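You operate a simulated robot arm through the tools that you are given. There is no shell and no other tool. Be economical: measure what you need, move in short steps, check, and stop when the job is done.

Carry out the task below with a simulated two-armed robot. There is one attempt and no reset: what you move stays moved.

JOB
Weigh about 150 g of oil into the white cup for the mixer bowl.
Fine: tare the empty cup; oil from the jug, jug back; tip the cup into the bowl, cup back, spill nothing. Set down upright: white cup, clear jug.

It is judged by the outcome, as a careful person would: the job done as asked, and still so three seconds after it is handed in. It fails if anything else is knocked over, pushed out of place, dropped, spilled or broken.

ROBOT AND FRAMES
Two 7-joint arms with two-finger parallel grippers on one trunk, on a base that drives. Base frame: it is fixed to the floor where the robot stands at the start and does not move with it; the origin is under the middle of the robot, x ahead of it, y to its left, z up. Readings come in m, rad, newtons and seconds.
The left shoulder is at the start at [0.05, 0.187, 1.135], the right one opposite. Places, roughly: flour bin [0.7, 0.5, 1]; mixer bowl [0.7, -1.3, 0.9]; plate of the batch scale [0.6, 0.8, 0.9]; semolina bin [0.7, 0.3, 1]; small blue tub [0.75, 1.25, 1]; tub with a green lid (14x14x10 cm) [0.7, 1.6, 0.9]; tub with a white lid (14x14x10 cm) [0.7, 1.8, 0.9]; tub with an orange lid (14x14x10 cm) [0.7, 1.4, 0.9]; yellow button [0.8, 0.7, 1]. Payload 3.43 kg a hand.
The TCP of each hand is the grasp point between the finger pads, 0.03 m short of the fingertips. In the tool frame z runs along the fingers and y along their closing line. The gripper opens to 0.094 m. The fingers are 0.028 m wide and 0.01 m thick; the gripper's body (0.05 by 0.096 m) begins 0.055 m behind the TCP.
Orientation is that of the tool frame in the base frame, as a unit quaternion [w, x, y, z]. With the fingers straight down and closing along the base's y, the tool's x points along the base's -x, its y along +y and its z along -z.

CONTROLS
- The arms move only by the tool drive_tool. It takes "left_plan", "right_plan" or both (then of equal length, played together; a hand with none holds still); each is a list of rows, each a list of 7 numbers: the shift along the base's x, y, z in m, then the turn, a rotation vector about the base's x, y, z in degrees, then the closure, from 0 (fully open) to 1 (shut). In form: [[tx, ty, tz, rx, ry, rz, fingers], ...]. A call has 1 to 20 rows; each row shifts and turns the commanded pose from where the row before left it. A row lasts 0.2 s, in which the tool goes at most 0.05 m and 0.15 rad; a call with a longer step from one row to the next is refused whole, and so is a gripper value outside its range. Where a pose cannot be reached the arm comes as near as it can. A force on the tool above 40 N (or 10 N above the force at the start of the call, whichever is more), or a blocked arm, ends the call early, and 0.2 s more pass. The fingers move at their own pace (about 0.153 m/s each) and stop on an object; they squeeze with about 34 N. The grip force told is the motor's: it shows also when the fingers shut on nothing. Time passes only in rows, and 0.2 s behind the last, so rows that do not move let the fingers close. It gives the time, the measured TCP pose, the force on the tool (base axes), the opening and the grip force at its end, in the units of the frame above (readings bear some noise), with the torque about the TCP (base axes, N m) and any sound that the robot's microphone picked up.
- Cameras (640 x 400 px; columns grow to the right, rows downward): "scene" is now at [0.1417, 0.0148, 1.3325]; the picture's right is [0.25, -0.97, 0.00], its down [-0.35, -0.09, -0.93] and it looks along [0.90, 0.24, -0.36] (base axes); focal length 214 px, centre (320, 200). "left" rides on the left gripper at [0.076, -0.014, -0.102] in its tool frame; the picture's right is [0.18, 0.98, 0.00], its down [-0.75, 0.14, -0.64] and it looks along [-0.63, 0.12, 0.77] (tool axes); focal length 243 px, centre (320, 200). "right" rides on the right gripper at [0.076, 0.014, -0.102] in its tool frame; the picture's right is [-0.18, 0.98, 0.00], its down [-0.75, -0.14, -0.64] and it looks along [-0.63, -0.12, 0.77] (tool axes); focal length 243 px, centre (320, 200). There is no depth. A picture from a camera that has moved, and an enlarged one, comes with that camera's place and axes in the base frame and with its lens. The place of the scene camera against the robot may be out by one fixed shift of up to 0.025 m in any direction.
- get_image(camera): a new picture of that camera. No time passes.
- raise_lower(by): slides the trunk up (or, below 0, down) by that many m; the arms and the scene camera ride with it, the base frame stays. It gives what a move gives, with no picture.
- base_move(legs): drives the robot by 1 to 6 legs, each [ahead, left, turn to the left] in m, m and rad, along the robot's own axes; the way and the turn of a leg run together, so that a leg with both is an arc; at most 1.5 m and 3.142 rad a leg. The arms and the cameras ride along, it lands a little off, and it stops where it bumps. It gives what a move gives.
- pan_tilt(pan, tilt): turns the head with the scene camera to pan (to the left, within 1.396 rad either way) and tilt (down, from -0.506 to 1.204), counted from straight ahead of the robot. It gives what a move gives.
- zoom(camera, box): a new picture of the part [left, top, right, bottom] of that camera's present view, enlarged. No time passes.
- finish_job(): hands the job in; it is judged then, once.

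Work in short steps. Places have to be worked out from the pictures, the camera data and where the tool is seen: move nearer, look again, correct. Check each grasp and each placing, and mend what went wrong. You have 120 turns and 88 pictures in all, those below and enlarged ones among them. Open the grippers and draw the arms clear of the work before you hand the job in, unless the task says otherwise; then end with one line.

The tools are called by a JSON object that holds its "method" and its "body". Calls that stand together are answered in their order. drive_tool: Moves the arms, as the interface text tells. Its arguments: {"type":"object","properties":{"left_plan":{"type":"array","items":{"type":"array","items":{"type":"number"}}},"right_plan":{"type":"array","items":{"type":"array","items":{"type":"number"}}}},"required":[]} The other tools are called the same way: raise_lower (by) slides the trunk up or down; base_move (legs) drives the base; pan_tilt (pan, tilt) turns the head that bears the scene camera; get_image (camera) takes a picture; zoom (camera, box) takes an enlarged picture of a part of a camera's view; finish_job () hands the job in.

At the start:

```text
time: 0.0
left_tool_pos: [0.4219, 0.4002, 1.2248]
left_ee_rot: [0.001, 0.0, 1.0, 0.0]
left_wrist_force: [-0.7, -0.4, 0.1]
left_ft_torque: [-0.01, -0.02, 0.0]
left_grip_width: 0.0938
left_grasp_force: 0.0
right_tool_pos: [0.3407, -0.0074, 1.226]
right_ee_rot: [0.0, 0.0, 1.0, 0.001]
right_wrist_force: [0.3, 0.4, 0.4]
right_ft_torque: [-0.02, 0.0, 0.0]
right_grip_width: 0.0938
right_grasp_force: 0.2
trunk travel left (down, up): [-0.35, 0.082]
robot x, y, heading: [-0.0002, 0.0025, -0.0]
head pan, tilt: [0.257, 0.365]
```

scene: 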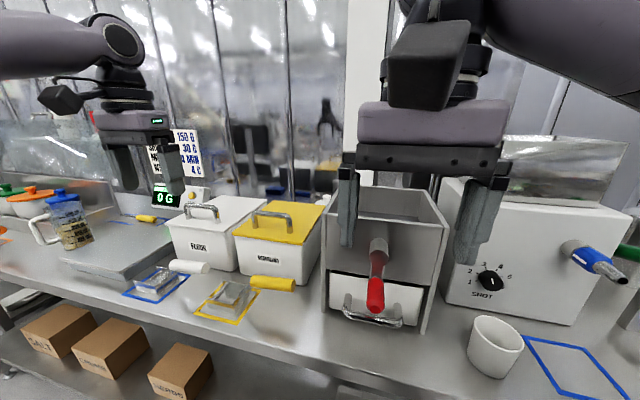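
right: 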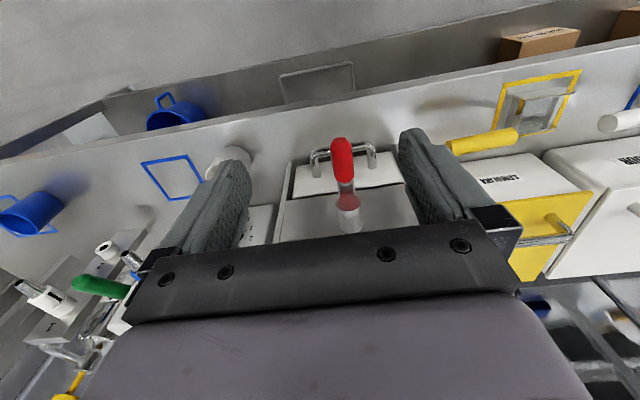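
left: 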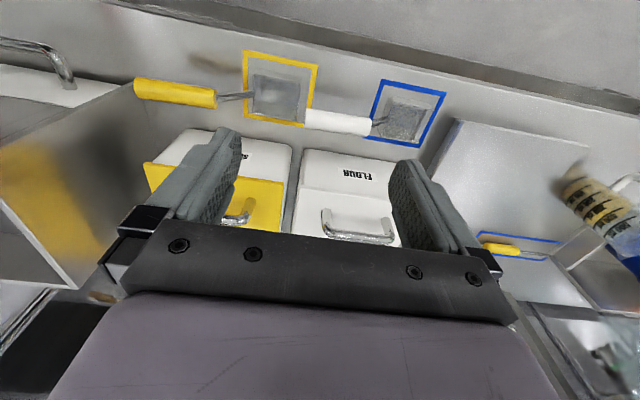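

I'll look around first: the left side with scale and jug, then the right side with the cup and bowl.

{"method": "pan_tilt", "body": {"pan": 0.9, "tilt": 0.4}}

{"method": "get_image", "body": {"camera": "scene"}}

{"method": "pan_tilt", "body": {"pan": -0.8, "tilt": 0.5}}

{"method": "get_image", "body": {"camera": "scene"}}

```text
time: 1.0
left_tool_pos: [0.4225, 0.4001, 1.2249]
left_ee_rot: [0.0, 0.0, 1.0, 0.0]
left_wrist_force: [-0.6, 0.4, 0.3]
left_ft_torque: [-0.03, -0.01, 0.0]
left_grip_width: 0.094
left_grasp_force: 0.0
right_tool_pos: [0.3424, -0.0082, 1.2251]
right_ee_rot: [0.0, 0.0, 1.0, 0.001]
right_wrist_force: [0.4, 0.5, -0.4]
right_ft_torque: [-0.02, -0.01, 0.01]
right_grip_width: 0.094
right_grasp_force: 0.1
trunk travel left (down, up): [-0.35, 0.082]
robot x, y, heading: [-0.0046, 0.0031, -0.003]
head pan, tilt: [0.901, 0.4]
```

```text
84 pictures are left
camera scene: at [0.1094, 0.0637, 1.3293], right [0.78, -0.62, 0.0], down [-0.24, -0.3, -0.92], along [0.57, 0.72, -0.39], focal length 214 px, centre (320, 200)
```

scene: 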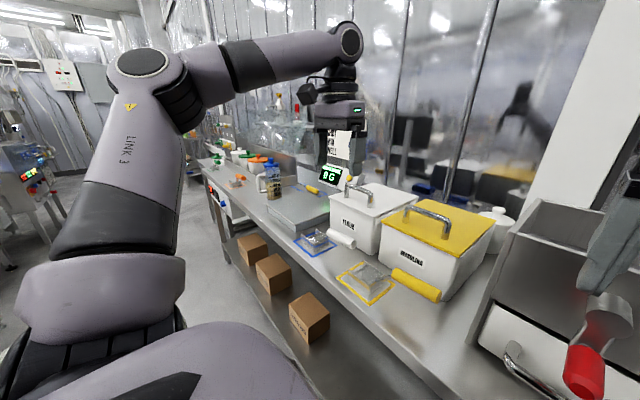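

```text
time: 2.8
left_tool_pos: [0.4219, 0.3996, 1.2253]
left_ee_rot: [0.001, 0.0, 1.0, -0.001]
left_wrist_force: [-0.4, 0.1, -0.2]
left_ft_torque: [-0.01, 0.03, -0.01]
left_grip_width: 0.094
left_grasp_force: 0.0
right_tool_pos: [0.3406, -0.0083, 1.2265]
right_ee_rot: [0.0, 0.0, 1.0, 0.001]
right_wrist_force: [-0.5, -0.2, -0.1]
right_ft_torque: [-0.06, 0.0, 0.0]
right_grip_width: 0.094
right_grasp_force: 0.0
trunk travel left (down, up): [-0.35, 0.082]
robot x, y, heading: [-0.0008, 0.0016, -0.001]
head pan, tilt: [-0.799, 0.499]
```

```text
83 pictures are left
camera scene: at [0.1153, -0.074, 1.3201], right [-0.72, -0.7, 0.0], down [-0.33, 0.34, -0.88], along [0.61, -0.63, -0.48], focal length 214 px, centre (320, 200)
```

scene: 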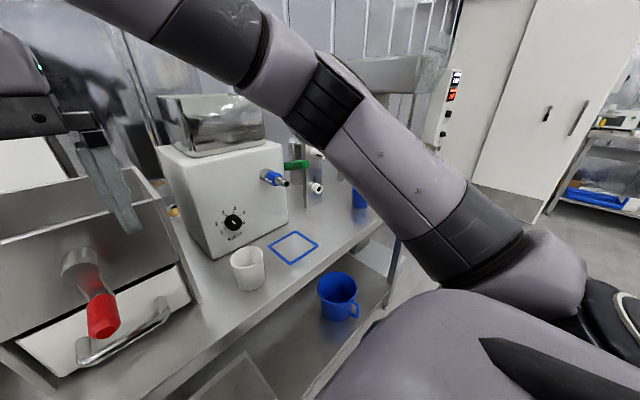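

The cup seems to be at about (0.505,-0.235). I'll zoom on the left side for the jug and scale, and drive a bit left to see better.

{"method": "base_move", "body": {"legs": [[0, 0.8, 0]]}}

{"method": "pan_tilt", "body": {"pan": 0.3, "tilt": 0.45}}

{"method": "get_image", "body": {"camera": "scene"}}

{"method": "get_image", "body": {"camera": "left"}}

```text
time: 10.2
left_tool_pos: [0.4313, 1.1951, 1.2246]
left_ee_rot: [-0.001, 0.006, 1.0, 0.0]
left_wrist_force: [0.4, -0.7, -0.3]
left_ft_torque: [0.0, 0.0, -0.01]
left_grip_width: 0.0939
left_grasp_force: 0.1
right_tool_pos: [0.3461, 0.7876, 1.2245]
right_ee_rot: [0.001, 0.005, 1.0, -0.001]
right_wrist_force: [-0.4, -0.2, 0.3]
right_ft_torque: [0.03, 0.02, 0.0]
right_grip_width: 0.0937
right_grasp_force: 0.0
trunk travel left (down, up): [-0.35, 0.082]
robot x, y, heading: [0.0062, 0.8008, -0.01]
head pan, tilt: [-0.799, 0.499]
```

```text
time: 11.5
left_tool_pos: [0.4311, 1.1951, 1.2257]
left_ee_rot: [0.0, 0.005, 1.0, 0.0]
left_wrist_force: [0.2, -0.5, -0.3]
left_ft_torque: [-0.03, -0.02, 0.0]
left_grip_width: 0.094
left_grasp_force: 0.1
right_tool_pos: [0.3452, 0.7876, 1.2245]
right_ee_rot: [0.0, 0.006, 1.0, 0.0]
right_wrist_force: [-0.3, -0.1, 0.0]
right_ft_torque: [-0.01, 0.01, 0.0]
right_grip_width: 0.0941
right_grasp_force: 0.0
trunk travel left (down, up): [-0.35, 0.082]
robot x, y, heading: [0.005, 0.8008, -0.007]
head pan, tilt: [0.3, 0.45]
```

```text
82 pictures are left
camera scene: at [0.1443, 0.8159, 1.3246], right [0.28, -0.96, 0.0], down [-0.42, -0.12, -0.9], along [0.86, 0.26, -0.44], focal length 214 px, centre (320, 200)
```

scene: 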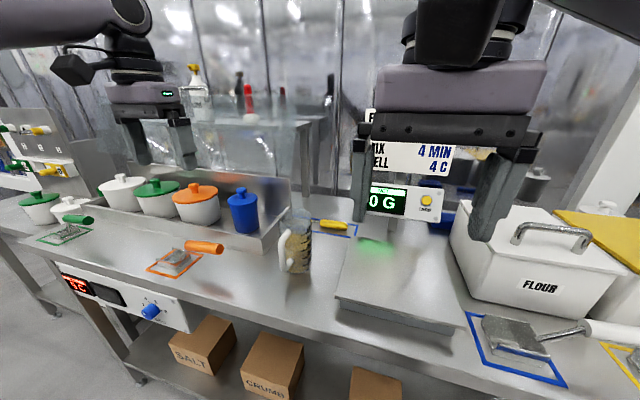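

```text
81 pictures are left
camera left: at [0.3546, 1.1813, 1.3273], right [-0.17, 0.98, 0.0], down [0.75, 0.13, 0.64], along [0.63, 0.11, -0.77], focal length 243 px, centre (320, 200)
```

left: 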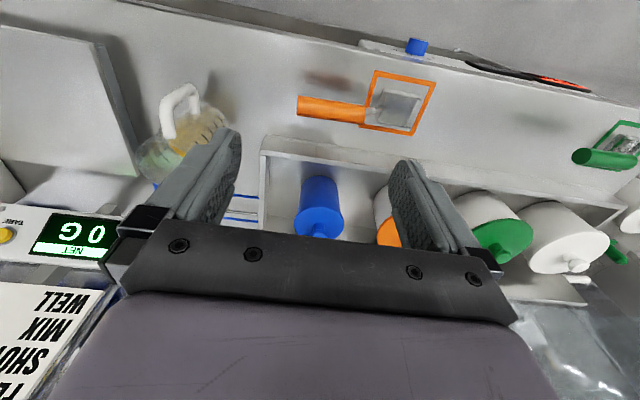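

The jug stands left of the scale with its white handle facing the robot. I'll enlarge it.

{"method": "zoom", "body": {"camera": "scene", "box": [240, 180, 460, 320]}}

{"method": "zoom", "body": {"camera": "left", "box": [60, 50, 300, 200]}}

```text
2.86 times, centred on (350, 250) of scene
camera zoom: at [0.1443, 0.8159, 1.3246], right [0.28, -0.96, 0.0], down [-0.42, -0.12, -0.9], along [0.86, 0.26, -0.44], focal length 613 px, centre (234, 57)
```

zoom: 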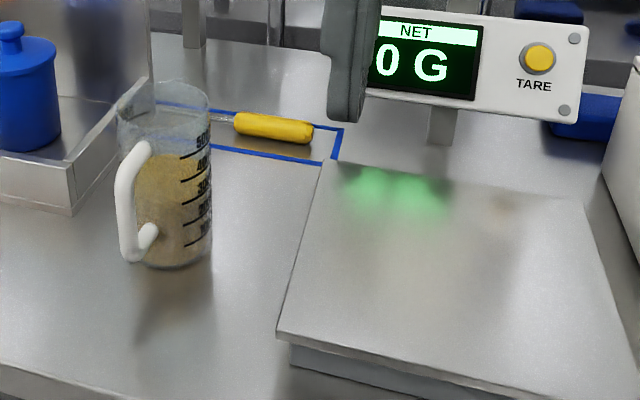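

```text
2.67 times, centred on (180, 125) of left
camera zoom: at [0.3546, 1.1813, 1.3273], right [-0.17, 0.98, 0.0], down [0.75, 0.13, 0.64], along [0.63, 0.11, -0.77], focal length 647 px, centre (693, 400)
```

zoom: 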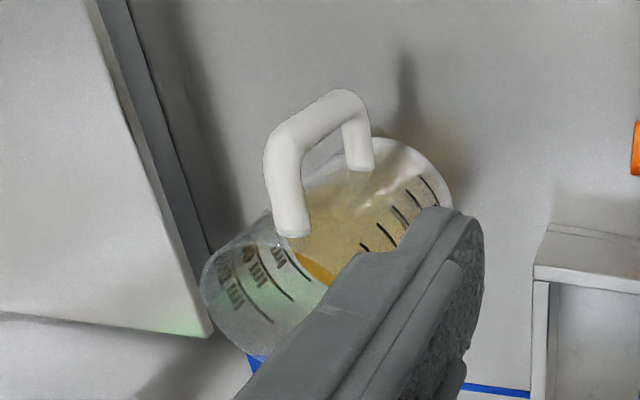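

The jug is at about (0.578, 0.995) with its handle toward -x. I want the hands pointing forward with the wrist cameras on top. I'll back off and turn the right hand in free space as a test.

{"method": "base_move", "body": {"legs": [[-0.25, 0, 0]]}}

{"method": "drive_tool", "body": {"right_plan": [[0, -0.015, 0, 6, 0, -6, 0], [0, -0.015, 0, 6, 0, -6, 0], [0, -0.015, 0, 6, 0, -6, 0], [0, -0.015, 0, 6, 0, -6, 0], [0, -0.015, 0, 6, 0, -6, 0], [0, -0.015, 0, 6, 0, -6, 0], [0, -0.015, 0, 6, 0, -6, 0], [0, -0.015, 0, 6, 0, -6, 0], [0, -0.015, 0, 6, 0, -6, 0], [0, -0.015, 0, 6, 0, -6, 0], [0, -0.015, 0, 6, 0, -6, 0], [0, 0, 0, 6, 0, -6, 0], [0, 0, 0, 6, 0, -6, 0], [0, 0, 0, 6, 0, -6, 0], [0, 0, 0, 6, 0, -6, 0], [0, 0, 0, 6, 0, -6, 0], [0, 0, 0, 6, 0, -6, 0], [0, 0, 0, 6, 0, -6, 0], [0, 0, 0, 6, 0, -6, 0], [0, 0, 0, 6, 0, -6, 0]]}}

```text
time: 13.3
left_tool_pos: [0.187, 1.1963, 1.2243]
left_ee_rot: [0.0, 0.006, 1.0, 0.001]
left_wrist_force: [1.3, 0.0, -0.8]
left_ft_torque: [0.04, -0.03, 0.01]
left_grip_width: 0.0938
left_grasp_force: 0.1
right_tool_pos: [0.1005, 0.7898, 1.2253]
right_ee_rot: [0.0, 0.007, 1.0, 0.0]
right_wrist_force: [-0.7, 0.1, 0.4]
right_ft_torque: [-0.02, 0.0, 0.0]
right_grip_width: 0.094
right_grasp_force: 0.1
trunk travel left (down, up): [-0.35, 0.082]
robot x, y, heading: [-0.2393, 0.8059, -0.008]
head pan, tilt: [0.3, 0.45]
```

```text
time: 17.5
left_tool_pos: [0.1874, 1.1965, 1.2257]
left_ee_rot: [0.0, 0.005, 1.0, 0.001]
left_wrist_force: [0.3, 0.5, 0.0]
left_ft_torque: [0.0, -0.05, 0.01]
left_grip_width: 0.0939
left_grasp_force: 0.0
right_tool_pos: [0.1006, 0.6248, 1.2263]
right_ee_rot: [-0.004, 0.593, 0.547, 0.59]
right_wrist_force: [-0.1, -0.8, 1.1]
right_ft_torque: [-0.02, 0.0, -0.01]
right_grip_width: 0.0939
right_grasp_force: 0.0
right hand out of reach, approached as far as the arm can: row 14, 15, 16, 17, 18, 19, 20
trunk travel left (down, up): [-0.35, 0.082]
robot x, y, heading: [-0.2436, 0.8053, -0.013]
head pan, tilt: [0.3, 0.45]
```

The right hand got about 2/3 of the way round and then stalled. I'll move it further out from the body while continuing the turn, to see if the stall came from its position.

{"method": "drive_tool", "body": {"right_plan": [[0.03, -0.02, -0.01, 0, 0, 0, 0], [0.03, -0.02, -0.01, 0, 0, 0, 0], [0.03, -0.02, -0.01, 0, 0, 0, 0], [0.03, -0.02, -0.01, 0, 0, 0, 0], [0.03, -0.02, -0.01, 0, 0, 0, 0], [0.02, -0.02, -0.01, 6, 0, -6, 0], [0.02, -0.02, -0.01, 6, 0, -6, 0], [0.0, -0.02, -0.01, 6, 0, -6, 0], [0.0, 0, -0.01, 6, 0, -6, 0], [0.0, 0, -0.01, 6, 0, -6, 0], [0.0, 0, 0, 6, 0, -6, 0], [0.0, 0, 0, 6, 0, -6, 0], [0.0, 0, 0, 5, 0, -5, 0]]}}

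{"method": "get_image", "body": {"camera": "scene"}}

```text
time: 20.3
left_tool_pos: [0.1863, 1.1976, 1.2243]
left_ee_rot: [0.0, 0.006, 1.0, 0.0]
left_wrist_force: [0.0, -0.2, -0.4]
left_ft_torque: [0.0, 0.01, 0.01]
left_grip_width: 0.0942
left_grasp_force: 0.1
right_tool_pos: [0.2916, 0.4658, 1.1241]
right_ee_rot: [-0.005, 0.707, -0.003, 0.707]
right_wrist_force: [0.1, -1.2, -0.9]
right_ft_torque: [0.01, 0.0, 0.0]
right_grip_width: 0.094
right_grasp_force: 0.1
trunk travel left (down, up): [-0.35, 0.082]
robot x, y, heading: [-0.2341, 0.8016, -0.011]
head pan, tilt: [0.3, 0.45]
```

```text
78 pictures are left
camera scene: at [-0.1002, 0.8191, 1.3246], right [0.28, -0.96, 0.0], down [-0.42, -0.12, -0.9], along [0.86, 0.26, -0.44], focal length 214 px, centre (320, 200)
```

scene: 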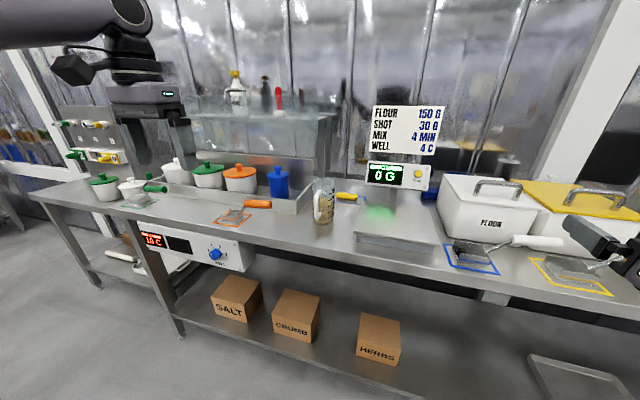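

The right hand is now level, pointing forward with its camera on top. I'll mirror this for the left hand.

{"method": "drive_tool", "body": {"left_plan": [[0.01, 0, -0.01, -6, 0, 6, 0], [0.01, 0, -0.01, -6, 0, 6, 0], [0.01, 0, -0.01, -6, 0, 6, 0], [0.01, 0, -0.01, -6, 0, 6, 0], [0.01, 0, -0.01, -6, 0, 6, 0], [0.01, 0, -0.01, -6, 0, 6, 0], [0.01, 0, -0.01, -6, 0, 6, 0], [0.01, 0, -0.01, -6, 0, 6, 0], [0.01, 0, -0.01, -6, 0, 6, 0], [0.01, 0, -0.01, -6, 0, 6, 0], [0, 0, 0, -6, 0, 6, 0], [0, 0, 0, -6, 0, 6, 0], [0, 0, 0, -6, 0, 6, 0], [0, 0, 0, -6, 0, 6, 0], [0, 0, 0, -6, 0, 6, 0], [0, 0, 0, -6, 0, 6, 0], [0, 0, 0, -6, 0, 6, 0], [0, 0, 0, -6, 0, 6, 0], [0, 0, 0, -6, 0, 6, 0], [0, 0, 0, -6, 0, 6, 0]]}}

{"method": "drive_tool", "body": {"left_plan": [[0, 0, 0, -4, 0, 4, 0], [0, 0, 0, -3.3, 0, 3.3, 0]]}}

{"method": "get_image", "body": {"camera": "left"}}

```text
time: 24.5
left_tool_pos: [0.2844, 1.1988, 1.1242]
left_ee_rot: [-0.005, 0.704, -0.094, 0.704]
left_wrist_force: [1.0, 0.2, 0.4]
left_ft_torque: [0.0, 0.01, 0.02]
left_grip_width: 0.0943
left_grasp_force: 0.1
left hand out of reach, approached as far as the arm can: row 18
right_tool_pos: [0.2914, 0.4645, 1.124]
right_ee_rot: [-0.004, 0.707, -0.001, 0.707]
right_wrist_force: [-0.4, 0.2, -0.5]
right_ft_torque: [0.01, 0.01, 0.03]
right_grip_width: 0.0939
right_grasp_force: 0.0
trunk travel left (down, up): [-0.35, 0.082]
robot x, y, heading: [-0.2386, 0.799, -0.013]
head pan, tilt: [0.3, 0.45]
```

```text
time: 25.1
left_tool_pos: [0.2842, 1.199, 1.1225]
left_ee_rot: [-0.004, 0.707, -0.003, 0.707]
left_wrist_force: [0.2, 0.5, 0.5]
left_ft_torque: [0.0, 0.03, 0.01]
left_grip_width: 0.094
left_grasp_force: 0.0
right_tool_pos: [0.2911, 0.4647, 1.1239]
right_ee_rot: [-0.004, 0.707, -0.002, 0.707]
right_wrist_force: [0.2, -0.2, -0.1]
right_ft_torque: [0.02, -0.01, -0.01]
right_grip_width: 0.0939
right_grasp_force: 0.0
trunk travel left (down, up): [-0.35, 0.082]
robot x, y, heading: [-0.2439, 0.8011, -0.007]
head pan, tilt: [0.3, 0.45]
```

```text
77 pictures are left
camera left: at [0.182, 1.2129, 1.1993], right [0.0, -0.98, 0.17], down [-0.64, -0.13, -0.75], along [0.77, -0.11, -0.63], focal length 243 px, centre (320, 200)
```

left: 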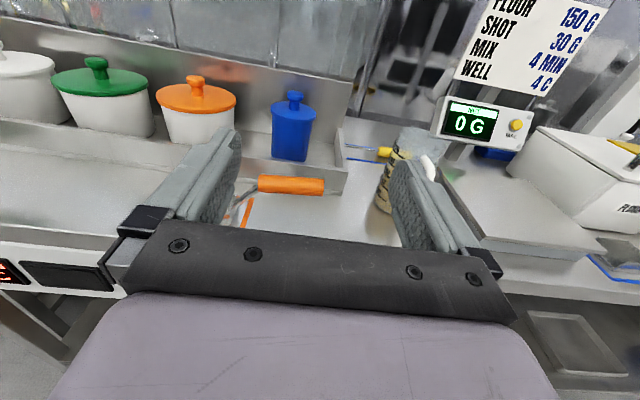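

Both hands are ready. I'll drive right along the bench to the cup.

{"method": "base_move", "body": {"legs": [[0, -0.7, 0]]}}

{"method": "pan_tilt", "body": {"pan": -0.5, "tilt": 0.5}}

{"method": "get_image", "body": {"camera": "right"}}

{"method": "get_image", "body": {"camera": "scene"}}

```text
time: 31.6
left_tool_pos: [0.2759, 0.504, 1.1233]
left_ee_rot: [-0.002, 0.707, -0.006, 0.707]
left_wrist_force: [0.8, 0.1, 0.0]
left_ft_torque: [-0.02, -0.01, -0.01]
left_grip_width: 0.0942
left_grasp_force: 0.2
right_tool_pos: [0.2797, -0.231, 1.1239]
right_ee_rot: [-0.003, 0.707, -0.003, 0.707]
right_wrist_force: [-0.2, 0.0, 0.4]
right_ft_torque: [-0.02, -0.01, 0.0]
right_grip_width: 0.0941
right_grasp_force: 0.0
trunk travel left (down, up): [-0.35, 0.082]
robot x, y, heading: [-0.2497, 0.1116, -0.014]
head pan, tilt: [0.3, 0.45]
```

```text
time: 32.8
left_tool_pos: [0.2755, 0.5038, 1.1232]
left_ee_rot: [-0.003, 0.707, -0.005, 0.707]
left_wrist_force: [-0.1, 0.0, 0.0]
left_ft_torque: [0.01, 0.02, -0.03]
left_grip_width: 0.0942
left_grasp_force: 0.0
right_tool_pos: [0.2803, -0.2294, 1.1243]
right_ee_rot: [-0.004, 0.707, -0.001, 0.707]
right_wrist_force: [-0.2, -0.5, -0.2]
right_ft_torque: [0.03, -0.01, -0.02]
right_grip_width: 0.0942
right_grasp_force: 0.1
trunk travel left (down, up): [-0.35, 0.082]
robot x, y, heading: [-0.25, 0.1067, -0.015]
head pan, tilt: [-0.499, 0.499]
```

```text
76 pictures are left
camera right: at [0.1781, -0.2458, 1.201], right [0.0, -0.98, -0.19], down [-0.64, 0.15, -0.75], along [0.77, 0.12, -0.63], focal length 243 px, centre (320, 200)
```

right: 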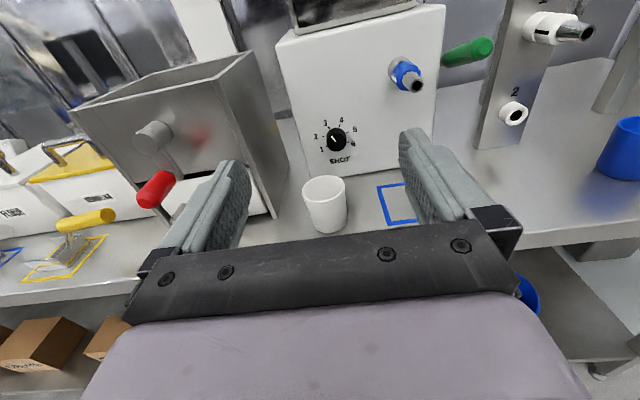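

```text
75 pictures are left
camera scene: at [-0.1189, 0.054, 1.3201], right [-0.49, -0.87, 0.0], down [-0.42, 0.24, -0.88], along [0.76, -0.43, -0.48], focal length 214 px, centre (320, 200)
```

scene: 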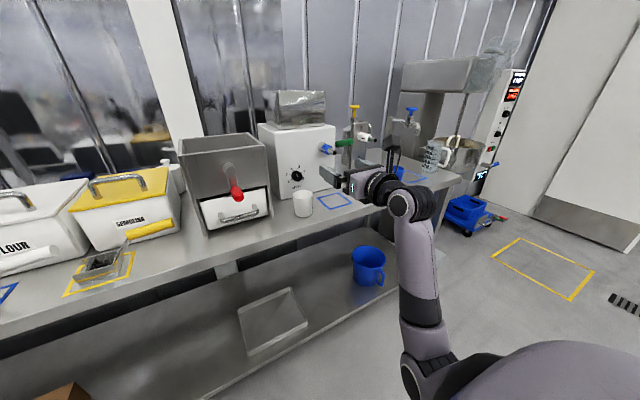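

Cup estimate from the wrist camera: centre about (0.503, -0.20), diameter about 7 cm, height about 9 cm. I'll lower the hand to z≈0.945 and approach part-way, then look again.

{"method": "drive_tool", "body": {"right_plan": [[0, 0.015, -0.04, 0, 0, 0, 0], [0, 0.015, -0.04, 0, 0, 0, 0], [0, 0, -0.04, 0, 0, 0, 0], [0, 0, -0.04, 0, 0, 0, 0], [0.03, 0, -0.02, 0, 0, 0, 0], [0.03, 0, 0, 0, 0, 0, 0], [0.03, 0, 0, 0, 0, 0, 0], [0, 0, 0, 0, 0, 0, 0]]}}

{"method": "get_image", "body": {"camera": "right"}}

```text
time: 33.8
left_tool_pos: [0.2758, 0.5038, 1.1234]
left_ee_rot: [-0.003, 0.707, -0.005, 0.707]
left_wrist_force: [0.5, -0.2, -0.6]
left_ft_torque: [0.0, 0.0, 0.01]
left_grip_width: 0.0939
left_grasp_force: 0.1
right_tool_pos: [0.2923, -0.2376, 1.0366]
right_ee_rot: [0.063, 0.663, 0.036, 0.745]
right_wrist_force: [-0.3, 0.4, 0.3]
right_ft_torque: [0.0, -0.01, 0.02]
right_grip_width: 0.0939
right_grasp_force: 0.1
trunk travel left (down, up): [-0.35, 0.082]
robot x, y, heading: [-0.2506, 0.1081, -0.015]
head pan, tilt: [-0.499, 0.499]
stopped in row 5 (right hand): the arm was blocked; the commanded pose is now the measured one
```

```text
74 pictures are left
camera right: at [0.1816, -0.2387, 1.1007], right [-0.02, -1.0, -0.05], down [-0.54, 0.05, -0.84], along [0.84, 0.0, -0.55], focal length 243 px, centre (320, 200)
```

right: 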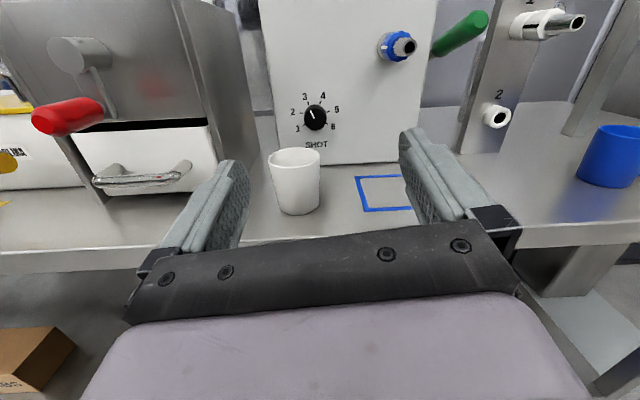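

The arm was blocked while going down, likely at a joint limit. I'll bring it back up to the good posture and use the trunk to lower instead.

{"method": "drive_tool", "body": {"right_plan": [[0, 0, 0.045, 2, 1.65, 0.55, 0], [0, 0.01, 0.045, 2, 1.65, 0.55, 0], [0, 0.01, 0, 2, 1.65, 0.55, 0], [0, 0.01, 0, 2, 1.65, 0.55, 0], [0, 0, 0, 0, 0, 0, 0]]}}

{"method": "raise_lower", "body": {"by": -0.18}}

{"method": "get_image", "body": {"camera": "right"}}

```text
time: 35.2
left_tool_pos: [0.2761, 0.5041, 1.1232]
left_ee_rot: [-0.002, 0.707, -0.006, 0.707]
left_wrist_force: [-0.4, 0.2, 0.4]
left_ft_torque: [0.01, -0.01, 0.03]
left_grip_width: 0.0942
left_grasp_force: 0.1
right_tool_pos: [0.2867, -0.2427, 1.1247]
right_ee_rot: [0.056, 0.711, 0.007, 0.701]
right_wrist_force: [-0.4, -0.4, -0.7]
right_ft_torque: [-0.04, 0.0, 0.02]
right_grip_width: 0.0939
right_grasp_force: 0.0
trunk travel left (down, up): [-0.35, 0.082]
robot x, y, heading: [-0.2492, 0.1105, -0.015]
head pan, tilt: [-0.499, 0.499]
stopped in row 5 (right hand): the arm was blocked; the commanded pose is now the measured one
```

```text
time: 37.2
left_tool_pos: [0.2769, 0.504, 0.9438]
left_ee_rot: [-0.003, 0.707, -0.004, 0.707]
left_wrist_force: [0.9, -0.1, -0.2]
left_ft_torque: [0.01, 0.03, -0.01]
left_grip_width: 0.0938
left_grasp_force: 0.1
right_tool_pos: [0.2852, -0.2413, 0.9449]
right_ee_rot: [0.056, 0.711, 0.006, 0.701]
right_wrist_force: [0.2, 0.1, 0.4]
right_ft_torque: [0.0, -0.04, 0.01]
right_grip_width: 0.094
right_grasp_force: 0.1
trunk travel left (down, up): [-0.17, 0.262]
robot x, y, heading: [-0.2542, 0.1081, -0.015]
head pan, tilt: [-0.499, 0.499]
```

```text
73 pictures are left
camera right: at [0.1846, -0.2428, 1.0234], right [-0.07, -0.99, -0.09], down [-0.64, 0.12, -0.76], along [0.76, 0.01, -0.65], focal length 243 px, centre (320, 200)
```

right: 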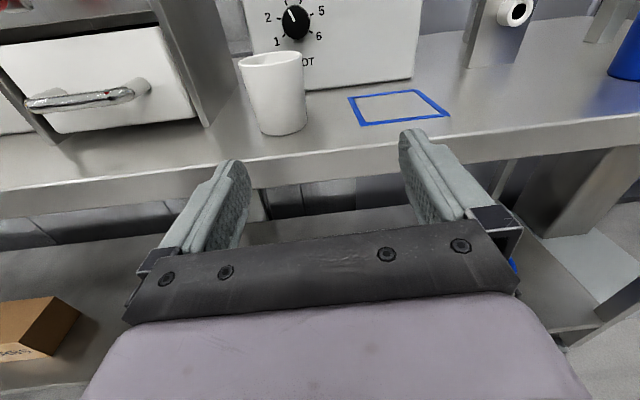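

The cup sits at about (0.51, -0.20). I'll tuck the left hand up and back, then align with the base and creep forward.

{"method": "drive_tool", "body": {"left_plan": [[-0.02, 0, 0.04, 0, 0, 0, 0], [-0.02, 0, 0.04, 0, 0, 0, 0], [-0.02, 0, 0.04, 0, 0, 0, 0], [-0.02, 0, 0.04, 0, 0, 0, 0], [-0.02, 0, 0.04, 0, 0, 0, 0]]}}

{"method": "base_move", "body": {"legs": [[0, 0.045, 0], [0.1, 0, 0.015]]}}

{"method": "get_image", "body": {"camera": "right"}}

```text
time: 38.4
left_tool_pos: [0.1775, 0.5045, 1.1447]
left_ee_rot: [-0.002, 0.708, -0.005, 0.707]
left_wrist_force: [0.5, -0.6, 0.0]
left_ft_torque: [-0.01, -0.03, -0.04]
left_grip_width: 0.0939
left_grasp_force: 0.0
right_tool_pos: [0.2865, -0.242, 0.9443]
right_ee_rot: [0.055, 0.711, 0.008, 0.701]
right_wrist_force: [-0.8, 0.6, -0.1]
right_ft_torque: [-0.01, -0.01, 0.01]
right_grip_width: 0.0939
right_grasp_force: 0.1
trunk travel left (down, up): [-0.17, 0.262]
robot x, y, heading: [-0.2518, 0.1112, -0.017]
head pan, tilt: [-0.499, 0.499]
```

```text
time: 40.2
left_tool_pos: [0.2704, 0.5537, 1.145]
left_ee_rot: [-0.008, 0.707, 0.0, 0.707]
left_wrist_force: [-0.4, -0.3, 0.6]
left_ft_torque: [0.0, 0.02, 0.01]
left_grip_width: 0.0942
left_grasp_force: 0.0
right_tool_pos: [0.3896, -0.1893, 0.9432]
right_ee_rot: [0.05, 0.711, 0.012, 0.702]
right_wrist_force: [-0.5, 0.5, 0.3]
right_ft_torque: [-0.01, 0.02, -0.01]
right_grip_width: 0.0939
right_grasp_force: 0.0
trunk travel left (down, up): [-0.17, 0.262]
robot x, y, heading: [-0.1511, 0.1525, 0.0]
head pan, tilt: [-0.499, 0.499]
```

```text
72 pictures are left
camera right: at [0.2881, -0.1925, 1.0232], right [-0.05, -0.99, -0.09], down [-0.65, 0.11, -0.76], along [0.76, 0.02, -0.65], focal length 243 px, centre (320, 200)
```

right: 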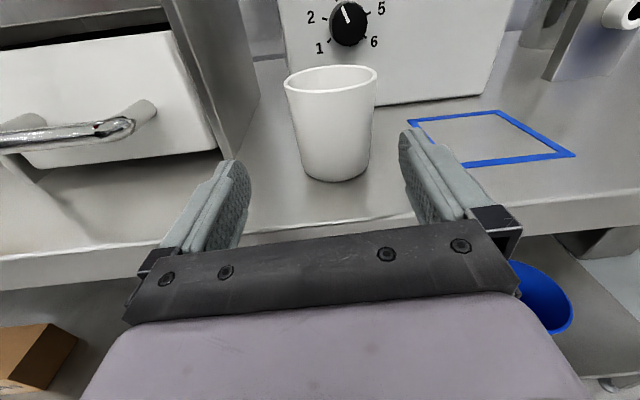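

The cup is about 1.9 cm right of my grasp line, at (0.505, -0.208). I'll shift right and go forward with the arm.

{"method": "drive_tool", "body": {"right_plan": [[0, -0.018, -0.003, 0, 0, 0, 0], [0.02, 0, 0, 0, 0, 0, 0], [0.02, 0, 0, 0, 0, 0, 0], [0.02, 0, 0, 0, 0, 0, 0], [0.02, 0, 0, 0, 0, 0, 0], [0, 0, 0, 0, 0, 0, 0]]}}

{"method": "get_image", "body": {"camera": "right"}}

```text
time: 41.4
left_tool_pos: [0.2695, 0.5541, 1.1462]
left_ee_rot: [-0.007, 0.707, 0.0, 0.707]
left_wrist_force: [-0.4, -0.4, -0.9]
left_ft_torque: [0.0, -0.01, -0.01]
left_grip_width: 0.0941
left_grasp_force: 0.0
right_tool_pos: [0.4638, -0.2098, 0.942]
right_ee_rot: [0.05, 0.712, 0.012, 0.701]
right_wrist_force: [-9.9, 2.6, 0.8]
right_ft_torque: [0.11, 0.5, 0.01]
right_grip_width: 0.0942
right_grasp_force: 0.1
trunk travel left (down, up): [-0.17, 0.262]
robot x, y, heading: [-0.15, 0.152, -0.003]
head pan, tilt: [-0.499, 0.499]
stopped in row 6 (right hand): the force on the tool passed its limit at 54 N (the readings are from after the stop); the commanded pose is now the measured one
```

```text
71 pictures are left
camera right: at [0.364, -0.2114, 1.0212], right [-0.05, -0.99, -0.1], down [-0.65, 0.11, -0.75], along [0.76, 0.02, -0.65], focal length 243 px, centre (320, 200)
```

right: 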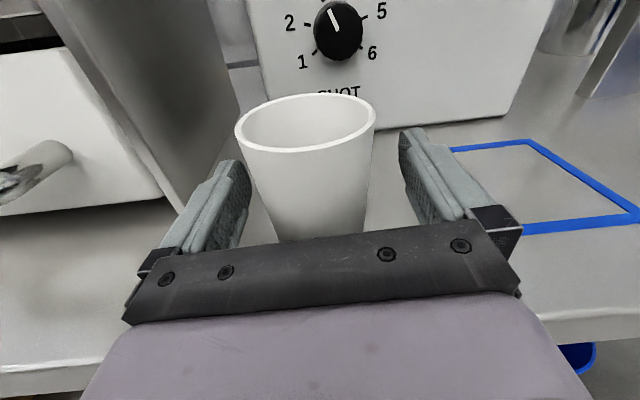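

The contact is about 5 cm below the TCP, so the underside of the gripper hit the bench edge and the bench top is nearer z 0.895. Re-triangulating puts the cup at about (0.477, -0.206). I'll back off a little, rise, and then centre on the cup.

{"method": "drive_tool", "body": {"right_plan": [[-0.008, 0, 0, 0, 0, 0, 0], [0, 0, 0.015, 0, 0, 0, 0], [0.01, 0.003, 0, 0, 0, 0, 0], [0.01, 0, 0, 0, 0, 0, 0], [0, 0, 0, 0, 0, 0, 0]]}}

{"method": "get_image", "body": {"camera": "right"}}

```text
time: 42.6
left_tool_pos: [0.2703, 0.5535, 1.145]
left_ee_rot: [-0.008, 0.707, 0.0, 0.707]
left_wrist_force: [-1.3, 0.1, 0.0]
left_ft_torque: [-0.02, -0.03, -0.01]
left_grip_width: 0.0941
left_grasp_force: 0.1
right_tool_pos: [0.4776, -0.2131, 0.9571]
right_ee_rot: [0.056, 0.712, 0.011, 0.7]
right_wrist_force: [0.2, -0.7, 0.1]
right_ft_torque: [0.03, -0.01, 0.02]
right_grip_width: 0.0937
right_grasp_force: 0.1
trunk travel left (down, up): [-0.17, 0.262]
robot x, y, heading: [-0.155, 0.1536, -0.004]
head pan, tilt: [-0.499, 0.499]
```

```text
70 pictures are left
camera right: at [0.3766, -0.2129, 1.0359], right [-0.06, -0.99, -0.09], down [-0.65, 0.11, -0.75], along [0.76, 0.01, -0.65], focal length 243 px, centre (320, 200)
```

right: 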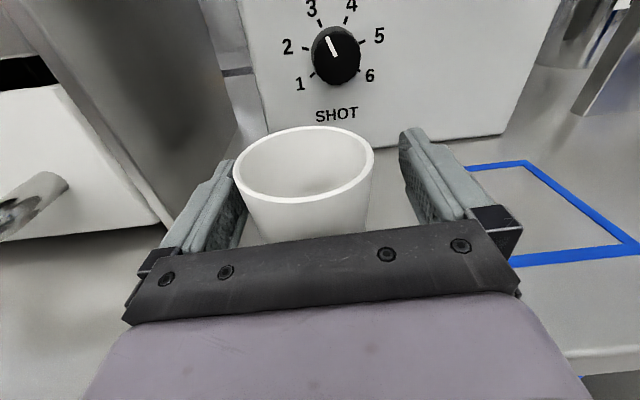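

The cup centre is (0.476,-0.206) and the TCP is (0.478,-0.213). I'll nudge 6 mm left and close.

{"method": "drive_tool", "body": {"right_plan": [[0, 0.007, 0, 0, 0, 0, 0], [0, 0, 0, 0, 0, 0, 0], [0, 0, 0, 0, 0, 0, 0.4], [0, 0, 0, 0, 0, 0, 1], [0, 0, 0, 0, 0, 0, 1], [0, 0, 0, 0, 0, 0, 1]]}}

{"method": "drive_tool", "body": {"right_plan": [[0, 0, 0.02, 0, 0, 0, 1], [0, 0, 0.03, 0, 0, 0, 1], [0, 0, 0.03, 0, 0, 0, 1], [-0.02, 0, 0.02, 0, 0, 0, 1], [0, 0, 0, 0, 0, 0, 1]]}}

{"method": "get_image", "body": {"camera": "right"}}

```text
time: 44.0
left_tool_pos: [0.2707, 0.5525, 1.1454]
left_ee_rot: [-0.008, 0.707, 0.001, 0.707]
left_wrist_force: [-1.2, 0.1, -0.8]
left_ft_torque: [0.02, 0.03, -0.02]
left_grip_width: 0.0939
left_grasp_force: 0.1
right_tool_pos: [0.4763, -0.2164, 0.9582]
right_ee_rot: [0.067, 0.711, 0.008, 0.7]
right_wrist_force: [0.0, 0.1, 0.0]
right_ft_torque: [0.02, -0.03, 0.02]
right_grip_width: 0.0668
right_grasp_force: 34.2
trunk travel left (down, up): [-0.17, 0.262]
robot x, y, heading: [-0.1541, 0.1507, -0.001]
head pan, tilt: [-0.499, 0.499]
```

```text
time: 45.2
left_tool_pos: [0.2696, 0.553, 1.1439]
left_ee_rot: [-0.009, 0.707, 0.001, 0.707]
left_wrist_force: [-0.6, -0.4, 0.0]
left_ft_torque: [0.01, 0.05, 0.0]
left_grip_width: 0.094
left_grasp_force: 0.1
right_tool_pos: [0.4563, -0.2124, 1.0549]
right_ee_rot: [0.062, 0.714, 0.007, 0.697]
right_wrist_force: [-0.2, 0.1, -0.4]
right_ft_torque: [-0.02, -0.02, -0.03]
right_grip_width: 0.0671
right_grasp_force: 34.1
trunk travel left (down, up): [-0.17, 0.262]
robot x, y, heading: [-0.1533, 0.154, 0.001]
head pan, tilt: [-0.499, 0.499]
```

```text
69 pictures are left
camera right: at [0.3544, -0.2119, 1.1341], right [-0.08, -0.99, -0.09], down [-0.65, 0.12, -0.75], along [0.76, 0.0, -0.65], focal length 243 px, centre (320, 200)
```

right: 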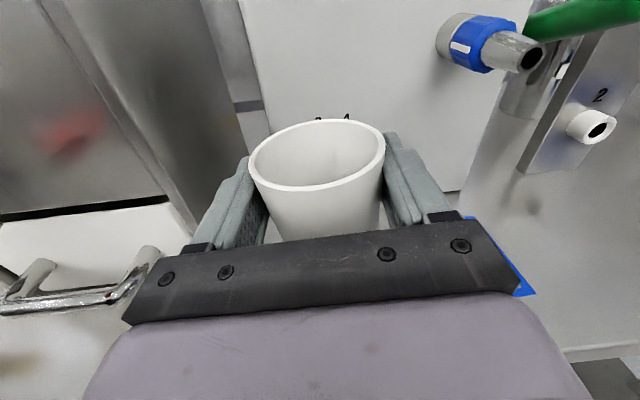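

The cup is held and lifted. I'll back away and drive left to the scale.

{"method": "base_move", "body": {"legs": [[-0.2, 0, 0], [0, 1.04, 0]]}}

{"method": "pan_tilt", "body": {"pan": -0.35, "tilt": 0.45}}

{"method": "get_image", "body": {"camera": "right"}}

{"method": "get_image", "body": {"camera": "scene"}}

```text
time: 55.9
left_tool_pos: [0.0522, 1.6038, 1.1457]
left_ee_rot: [-0.014, 0.707, 0.007, 0.707]
left_wrist_force: [0.6, 0.7, 0.1]
left_ft_torque: [0.0, 0.01, 0.02]
left_grip_width: 0.0942
left_grasp_force: 0.1
right_tool_pos: [0.2502, 0.8431, 1.0565]
right_ee_rot: [0.053, 0.712, 0.014, 0.7]
right_wrist_force: [0.4, 0.6, -0.2]
right_ft_torque: [0.02, 0.01, 0.01]
right_grip_width: 0.0666
right_grasp_force: 34.0
trunk travel left (down, up): [-0.17, 0.262]
robot x, y, heading: [-0.3644, 1.1914, 0.017]
head pan, tilt: [-0.499, 0.499]
```

```text
time: 56.6
left_tool_pos: [0.0513, 1.6042, 1.1447]
left_ee_rot: [-0.015, 0.707, 0.007, 0.707]
left_wrist_force: [-0.5, 0.3, -0.1]
left_ft_torque: [0.03, -0.01, 0.0]
left_grip_width: 0.0943
left_grasp_force: 0.0
right_tool_pos: [0.2499, 0.8409, 1.0566]
right_ee_rot: [0.055, 0.712, 0.012, 0.7]
right_wrist_force: [0.0, -0.1, -0.5]
right_ft_torque: [-0.01, 0.01, -0.04]
right_grip_width: 0.0664
right_grasp_force: 33.6
trunk travel left (down, up): [-0.17, 0.262]
robot x, y, heading: [-0.3596, 1.1936, 0.015]
head pan, tilt: [-0.351, 0.45]
```

```text
68 pictures are left
camera right: at [0.1496, 0.839, 1.1358], right [-0.06, -0.99, -0.09], down [-0.65, 0.11, -0.75], along [0.76, 0.01, -0.65], focal length 243 px, centre (320, 200)
```

right: 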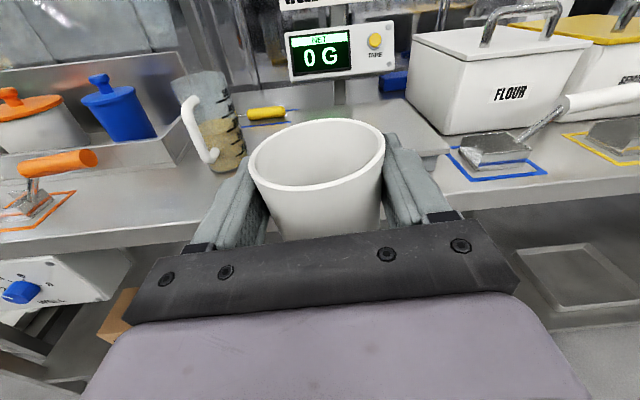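

```text
67 pictures are left
camera scene: at [-0.224, 1.1564, 1.1446], right [-0.33, -0.94, 0.0], down [-0.41, 0.14, -0.9], along [0.85, -0.29, -0.44], focal length 214 px, centre (320, 200)
```

scene: 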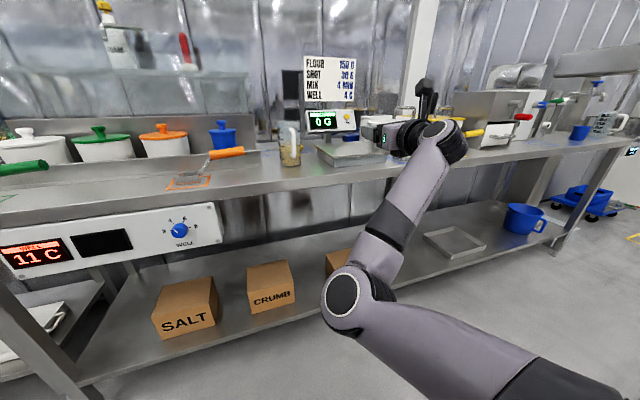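

I'm roughly lined up with the plate. I'll drive forward to put the cup over the plate at about (0.56, 0.81), then check.

{"method": "base_move", "body": {"legs": [[0.31, -0.035, -0.015]]}}

{"method": "get_image", "body": {"camera": "scene"}}

{"method": "get_image", "body": {"camera": "right"}}

```text
time: 58.7
left_tool_pos: [0.364, 1.569, 1.1446]
left_ee_rot: [-0.011, 0.707, 0.003, 0.707]
left_wrist_force: [0.3, 0.5, 1.1]
left_ft_torque: [0.0, -0.02, 0.0]
left_grip_width: 0.0939
left_grasp_force: 0.2
right_tool_pos: [0.5551, 0.8037, 1.0561]
right_ee_rot: [0.059, 0.712, 0.01, 0.699]
right_wrist_force: [0.0, -0.1, -0.5]
right_ft_torque: [-0.03, 0.0, -0.02]
right_grip_width: 0.0663
right_grasp_force: 33.8
trunk travel left (down, up): [-0.17, 0.262]
robot x, y, heading: [-0.055, 1.1653, 0.005]
head pan, tilt: [-0.351, 0.45]
```

```text
66 pictures are left
camera scene: at [0.0836, 1.124, 1.1446], right [-0.34, -0.94, 0.0], down [-0.41, 0.15, -0.9], along [0.85, -0.3, -0.44], focal length 214 px, centre (320, 200)
```

scene: 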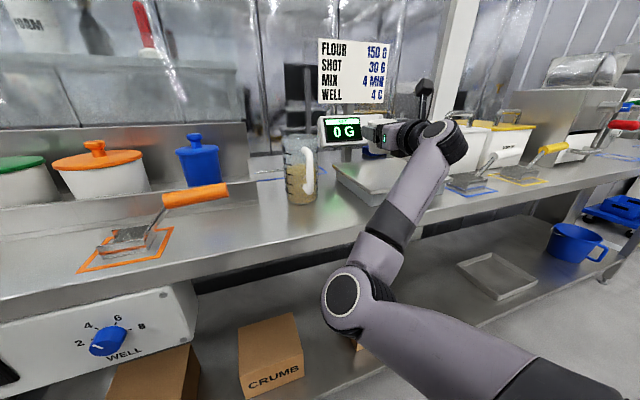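

```text
65 pictures are left
camera right: at [0.4539, 0.8028, 1.1356], right [-0.07, -0.99, -0.09], down [-0.65, 0.11, -0.75], along [0.76, 0.0, -0.65], focal length 243 px, centre (320, 200)
```

right: 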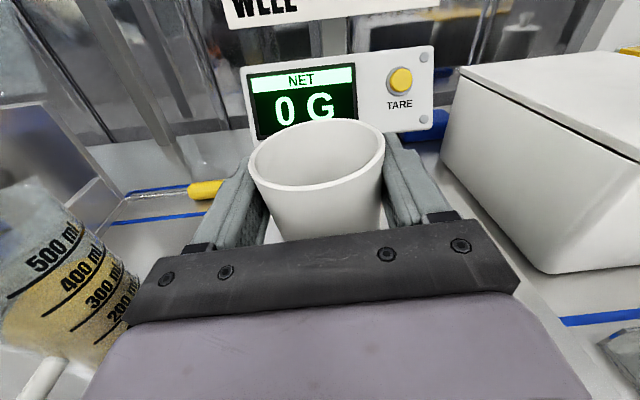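

The cup is over the plate (plate y about 0.63–0.885). I'll lower it in steps until it makes contact.

{"method": "drive_tool", "body": {"right_plan": [[0, 0, -0.02, 0, 0, 0, 1], [0, 0, -0.02, 0, 0, 0, 1], [0, 0, -0.015, 0, 0, 0, 1], [0, 0, -0.005, 0, 0, 0, 1], [0, 0, 0, 0, 0, 0, 1]]}}

{"method": "get_image", "body": {"camera": "right"}}

{"method": "zoom", "body": {"camera": "scene", "box": [270, 100, 470, 225]}}

```text
time: 59.9
left_tool_pos: [0.3644, 1.568, 1.1447]
left_ee_rot: [-0.011, 0.707, 0.003, 0.707]
left_wrist_force: [0.4, -0.3, 0.6]
left_ft_torque: [-0.01, 0.0, 0.04]
left_grip_width: 0.094
left_grasp_force: 0.1
right_tool_pos: [0.5483, 0.784, 1.0071]
right_ee_rot: [0.075, 0.706, 0.001, 0.705]
right_wrist_force: [-0.3, 0.0, -0.4]
right_ft_torque: [-0.01, 0.03, 0.0]
right_grip_width: 0.0666
right_grasp_force: 34.3
trunk travel left (down, up): [-0.17, 0.262]
robot x, y, heading: [-0.0569, 1.161, 0.01]
head pan, tilt: [-0.351, 0.45]
```

```text
64 pictures are left
camera right: at [0.4474, 0.7881, 1.0854], right [-0.11, -0.99, -0.08], down [-0.63, 0.13, -0.77], along [0.77, -0.03, -0.64], focal length 243 px, centre (320, 200)
```

right: 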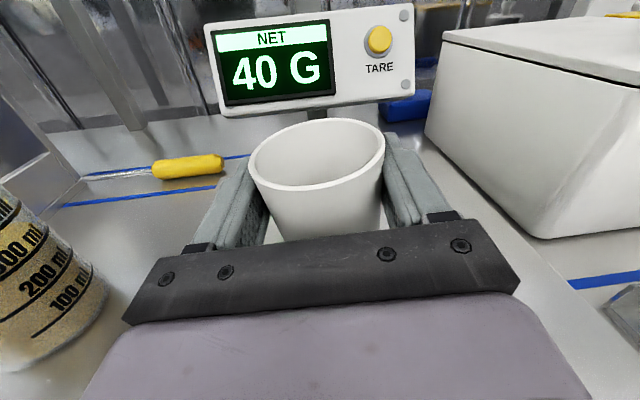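

```text
3.20 times, centred on (370, 162) of scene
camera zoom: at [0.0835, 1.124, 1.1446], right [-0.34, -0.94, 0.0], down [-0.41, 0.15, -0.9], along [0.85, -0.3, -0.44], focal length 686 px, centre (160, 320)
```

zoom: 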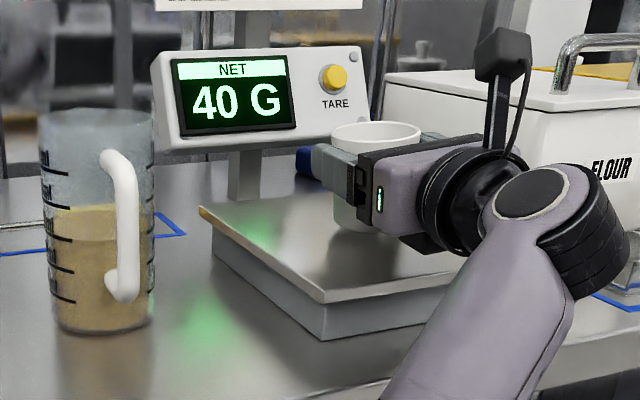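

The scale reads 40 g, so the cup bottom is touching the plate. I'll press down very slightly, then release.

{"method": "raise_lower", "body": {"by": -0.003}}

{"method": "get_image", "body": {"camera": "right"}}

```text
time: 60.4
left_tool_pos: [0.3637, 1.5693, 1.142]
left_ee_rot: [-0.011, 0.707, 0.003, 0.707]
left_wrist_force: [-0.1, 0.6, 0.2]
left_ft_torque: [0.01, 0.03, -0.04]
left_grip_width: 0.0941
left_grasp_force: 0.2
right_tool_pos: [0.5491, 0.7838, 1.0033]
right_ee_rot: [0.077, 0.707, 0.002, 0.703]
right_wrist_force: [0.1, 0.5, -0.1]
right_ft_torque: [-0.02, 0.01, -0.03]
right_grip_width: 0.0667
right_grasp_force: 34.0
trunk travel left (down, up): [-0.167, 0.265]
robot x, y, heading: [-0.0549, 1.1627, 0.004]
head pan, tilt: [-0.351, 0.45]
```

```text
62 pictures are left
camera right: at [0.448, 0.7887, 1.081], right [-0.11, -0.99, -0.07], down [-0.63, 0.12, -0.77], along [0.77, -0.03, -0.64], focal length 243 px, centre (320, 200)
```

right: 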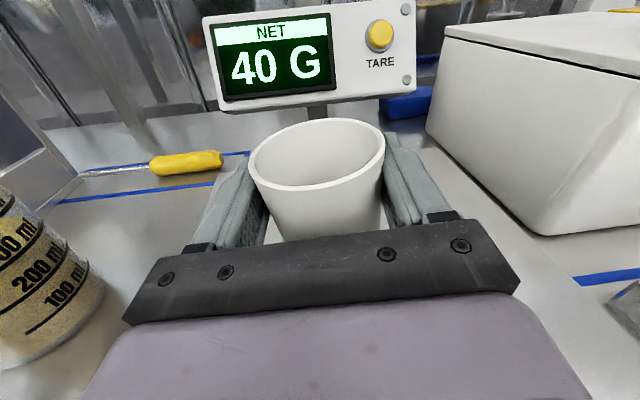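

The force is unchanged, so I keep lowering in small steps until I feel contact.

{"method": "raise_lower", "body": {"by": -0.008}}

{"method": "raise_lower", "body": {"by": -0.006}}

{"method": "zoom", "body": {"camera": "scene", "box": [270, 100, 470, 225]}}

```text
time: 61.0
left_tool_pos: [0.3613, 1.5688, 1.1347]
left_ee_rot: [-0.012, 0.706, 0.004, 0.708]
left_wrist_force: [-0.3, -0.6, -0.3]
left_ft_torque: [-0.01, -0.03, -0.01]
left_grip_width: 0.0941
left_grasp_force: 0.1
right_tool_pos: [0.5473, 0.786, 1.0016]
right_ee_rot: [0.08, 0.702, 0.003, 0.708]
right_wrist_force: [2.4, -6.5, 25.4]
right_ft_torque: [0.16, -0.23, -0.13]
right_grip_width: 0.0668
right_grasp_force: 34.4
trunk travel left (down, up): [-0.159, 0.273]
robot x, y, heading: [-0.0559, 1.1617, 0.01]
head pan, tilt: [-0.351, 0.45]
```

```text
time: 61.5
left_tool_pos: [0.3635, 1.5699, 1.1274]
left_ee_rot: [-0.01, 0.707, 0.003, 0.707]
left_wrist_force: [-0.6, -0.7, 0.8]
left_ft_torque: [0.03, 0.04, 0.0]
left_grip_width: 0.0939
left_grasp_force: 0.1
right_tool_pos: [0.5487, 0.7839, 0.9956]
right_ee_rot: [0.084, 0.702, 0.003, 0.707]
right_wrist_force: [1.6, -0.3, 7.5]
right_ft_torque: [0.17, 0.7, -0.07]
right_grip_width: 0.0648
right_grasp_force: 34.1
trunk travel left (down, up): [-0.153, 0.278]
robot x, y, heading: [-0.0535, 1.1652, 0.006]
head pan, tilt: [-0.351, 0.45]
stopped: the force on the tool passed its limit at 42 N (the readings are from after the stop); the commanded pose is now the measured one
```

```text
3.20 times, centred on (370, 162) of scene
camera zoom: at [0.083, 1.1244, 1.1272], right [-0.34, -0.94, 0.0], down [-0.41, 0.15, -0.9], along [0.85, -0.3, -0.43], focal length 686 px, centre (160, 320)
```

zoom: 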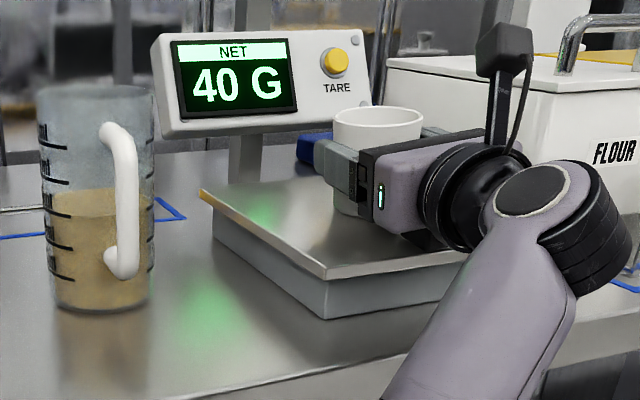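

The cup is firmly on the plate (top at about z 0.94). I'll open the fingers and withdraw straight back.

{"method": "drive_tool", "body": {"right_plan": [[0, 0, 0, 0, 0, 0, 0.2], [0, 0, 0, 0, 0, 0, 0], [0, 0, 0, 0, 0, 0, 0], [0, 0, 0, 0, 0, 0, 0]]}}

{"method": "get_image", "body": {"camera": "right"}}

```text
time: 62.5
left_tool_pos: [0.3628, 1.5688, 1.127]
left_ee_rot: [-0.01, 0.707, 0.003, 0.707]
left_wrist_force: [0.2, -0.4, -0.9]
left_ft_torque: [0.01, 0.02, 0.02]
left_grip_width: 0.0939
left_grasp_force: 0.1
right_tool_pos: [0.5486, 0.7836, 0.9964]
right_ee_rot: [0.083, 0.703, 0.003, 0.707]
right_wrist_force: [3.2, -2.7, 14.4]
right_ft_torque: [0.17, 1.18, 0.16]
right_grip_width: 0.0941
right_grasp_force: 0.1
trunk travel left (down, up): [-0.153, 0.278]
robot x, y, heading: [-0.0553, 1.1624, 0.008]
head pan, tilt: [-0.351, 0.45]
```

```text
60 pictures are left
camera right: at [0.4456, 0.7892, 1.0713], right [-0.11, -0.99, -0.06], down [-0.62, 0.12, -0.77], along [0.77, -0.05, -0.63], focal length 243 px, centre (320, 200)
```

right: 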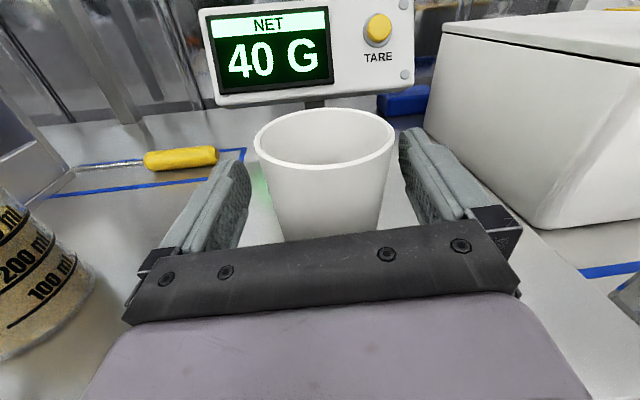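

The cup is released and stands at 40 g. The remaining 14 N is the gripper hub resting on the plate, so I rise 1.5 cm and withdraw along the finger axis.

{"method": "raise_lower", "body": {"by": 0.015}}

{"method": "drive_tool", "body": {"right_plan": [[-0.03, 0.0034, 0, 0, 0, 0, 0], [-0.03, 0.0034, 0, 0, 0, 0, 0], [-0.03, 0.0034, 0, 0, 0, 0, 0], [-0.03, 0.0034, 0, 0, 0, 0, 0], [0, 0, 0, 0, 0, 0, 0]]}}

{"method": "get_image", "body": {"camera": "right"}}

```text
time: 63.1
left_tool_pos: [0.364, 1.5671, 1.142]
left_ee_rot: [-0.012, 0.707, 0.004, 0.707]
left_wrist_force: [0.7, -0.2, 0.2]
left_ft_torque: [-0.02, 0.0, -0.01]
left_grip_width: 0.0938
left_grasp_force: 0.1
right_tool_pos: [0.5491, 0.7826, 1.0063]
right_ee_rot: [0.081, 0.705, 0.003, 0.705]
right_wrist_force: [-0.5, 0.9, -0.3]
right_ft_torque: [0.01, 0.0, 0.0]
right_grip_width: 0.0939
right_grasp_force: 0.1
trunk travel left (down, up): [-0.168, 0.263]
robot x, y, heading: [-0.0573, 1.1638, 0.006]
head pan, tilt: [-0.351, 0.45]
```

```text
time: 64.5
left_tool_pos: [0.3644, 1.5695, 1.144]
left_ee_rot: [-0.011, 0.707, 0.004, 0.707]
left_wrist_force: [0.0, -0.5, -0.3]
left_ft_torque: [0.01, 0.02, 0.0]
left_grip_width: 0.0939
left_grasp_force: 0.1
right_tool_pos: [0.4208, 0.7772, 1.0227]
right_ee_rot: [0.111, 0.694, -0.006, 0.711]
right_wrist_force: [0.7, 0.2, -0.1]
right_ft_torque: [0.0, -0.01, 0.01]
right_grip_width: 0.0939
right_grasp_force: 0.1
trunk travel left (down, up): [-0.168, 0.263]
robot x, y, heading: [-0.0545, 1.1647, 0.006]
head pan, tilt: [-0.351, 0.45]
stopped in row 5 (right hand): the arm was blocked; the commanded pose is now the measured one
```

```text
59 pictures are left
camera right: at [0.3175, 0.7906, 1.0965], right [-0.16, -0.99, -0.04], down [-0.6, 0.13, -0.79], along [0.78, -0.1, -0.61], focal length 243 px, centre (320, 200)
```

right: 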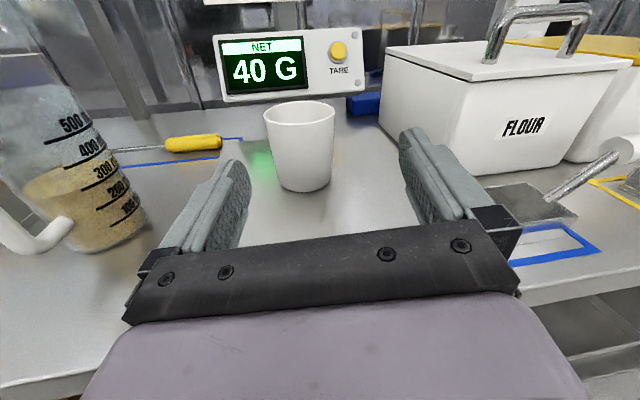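

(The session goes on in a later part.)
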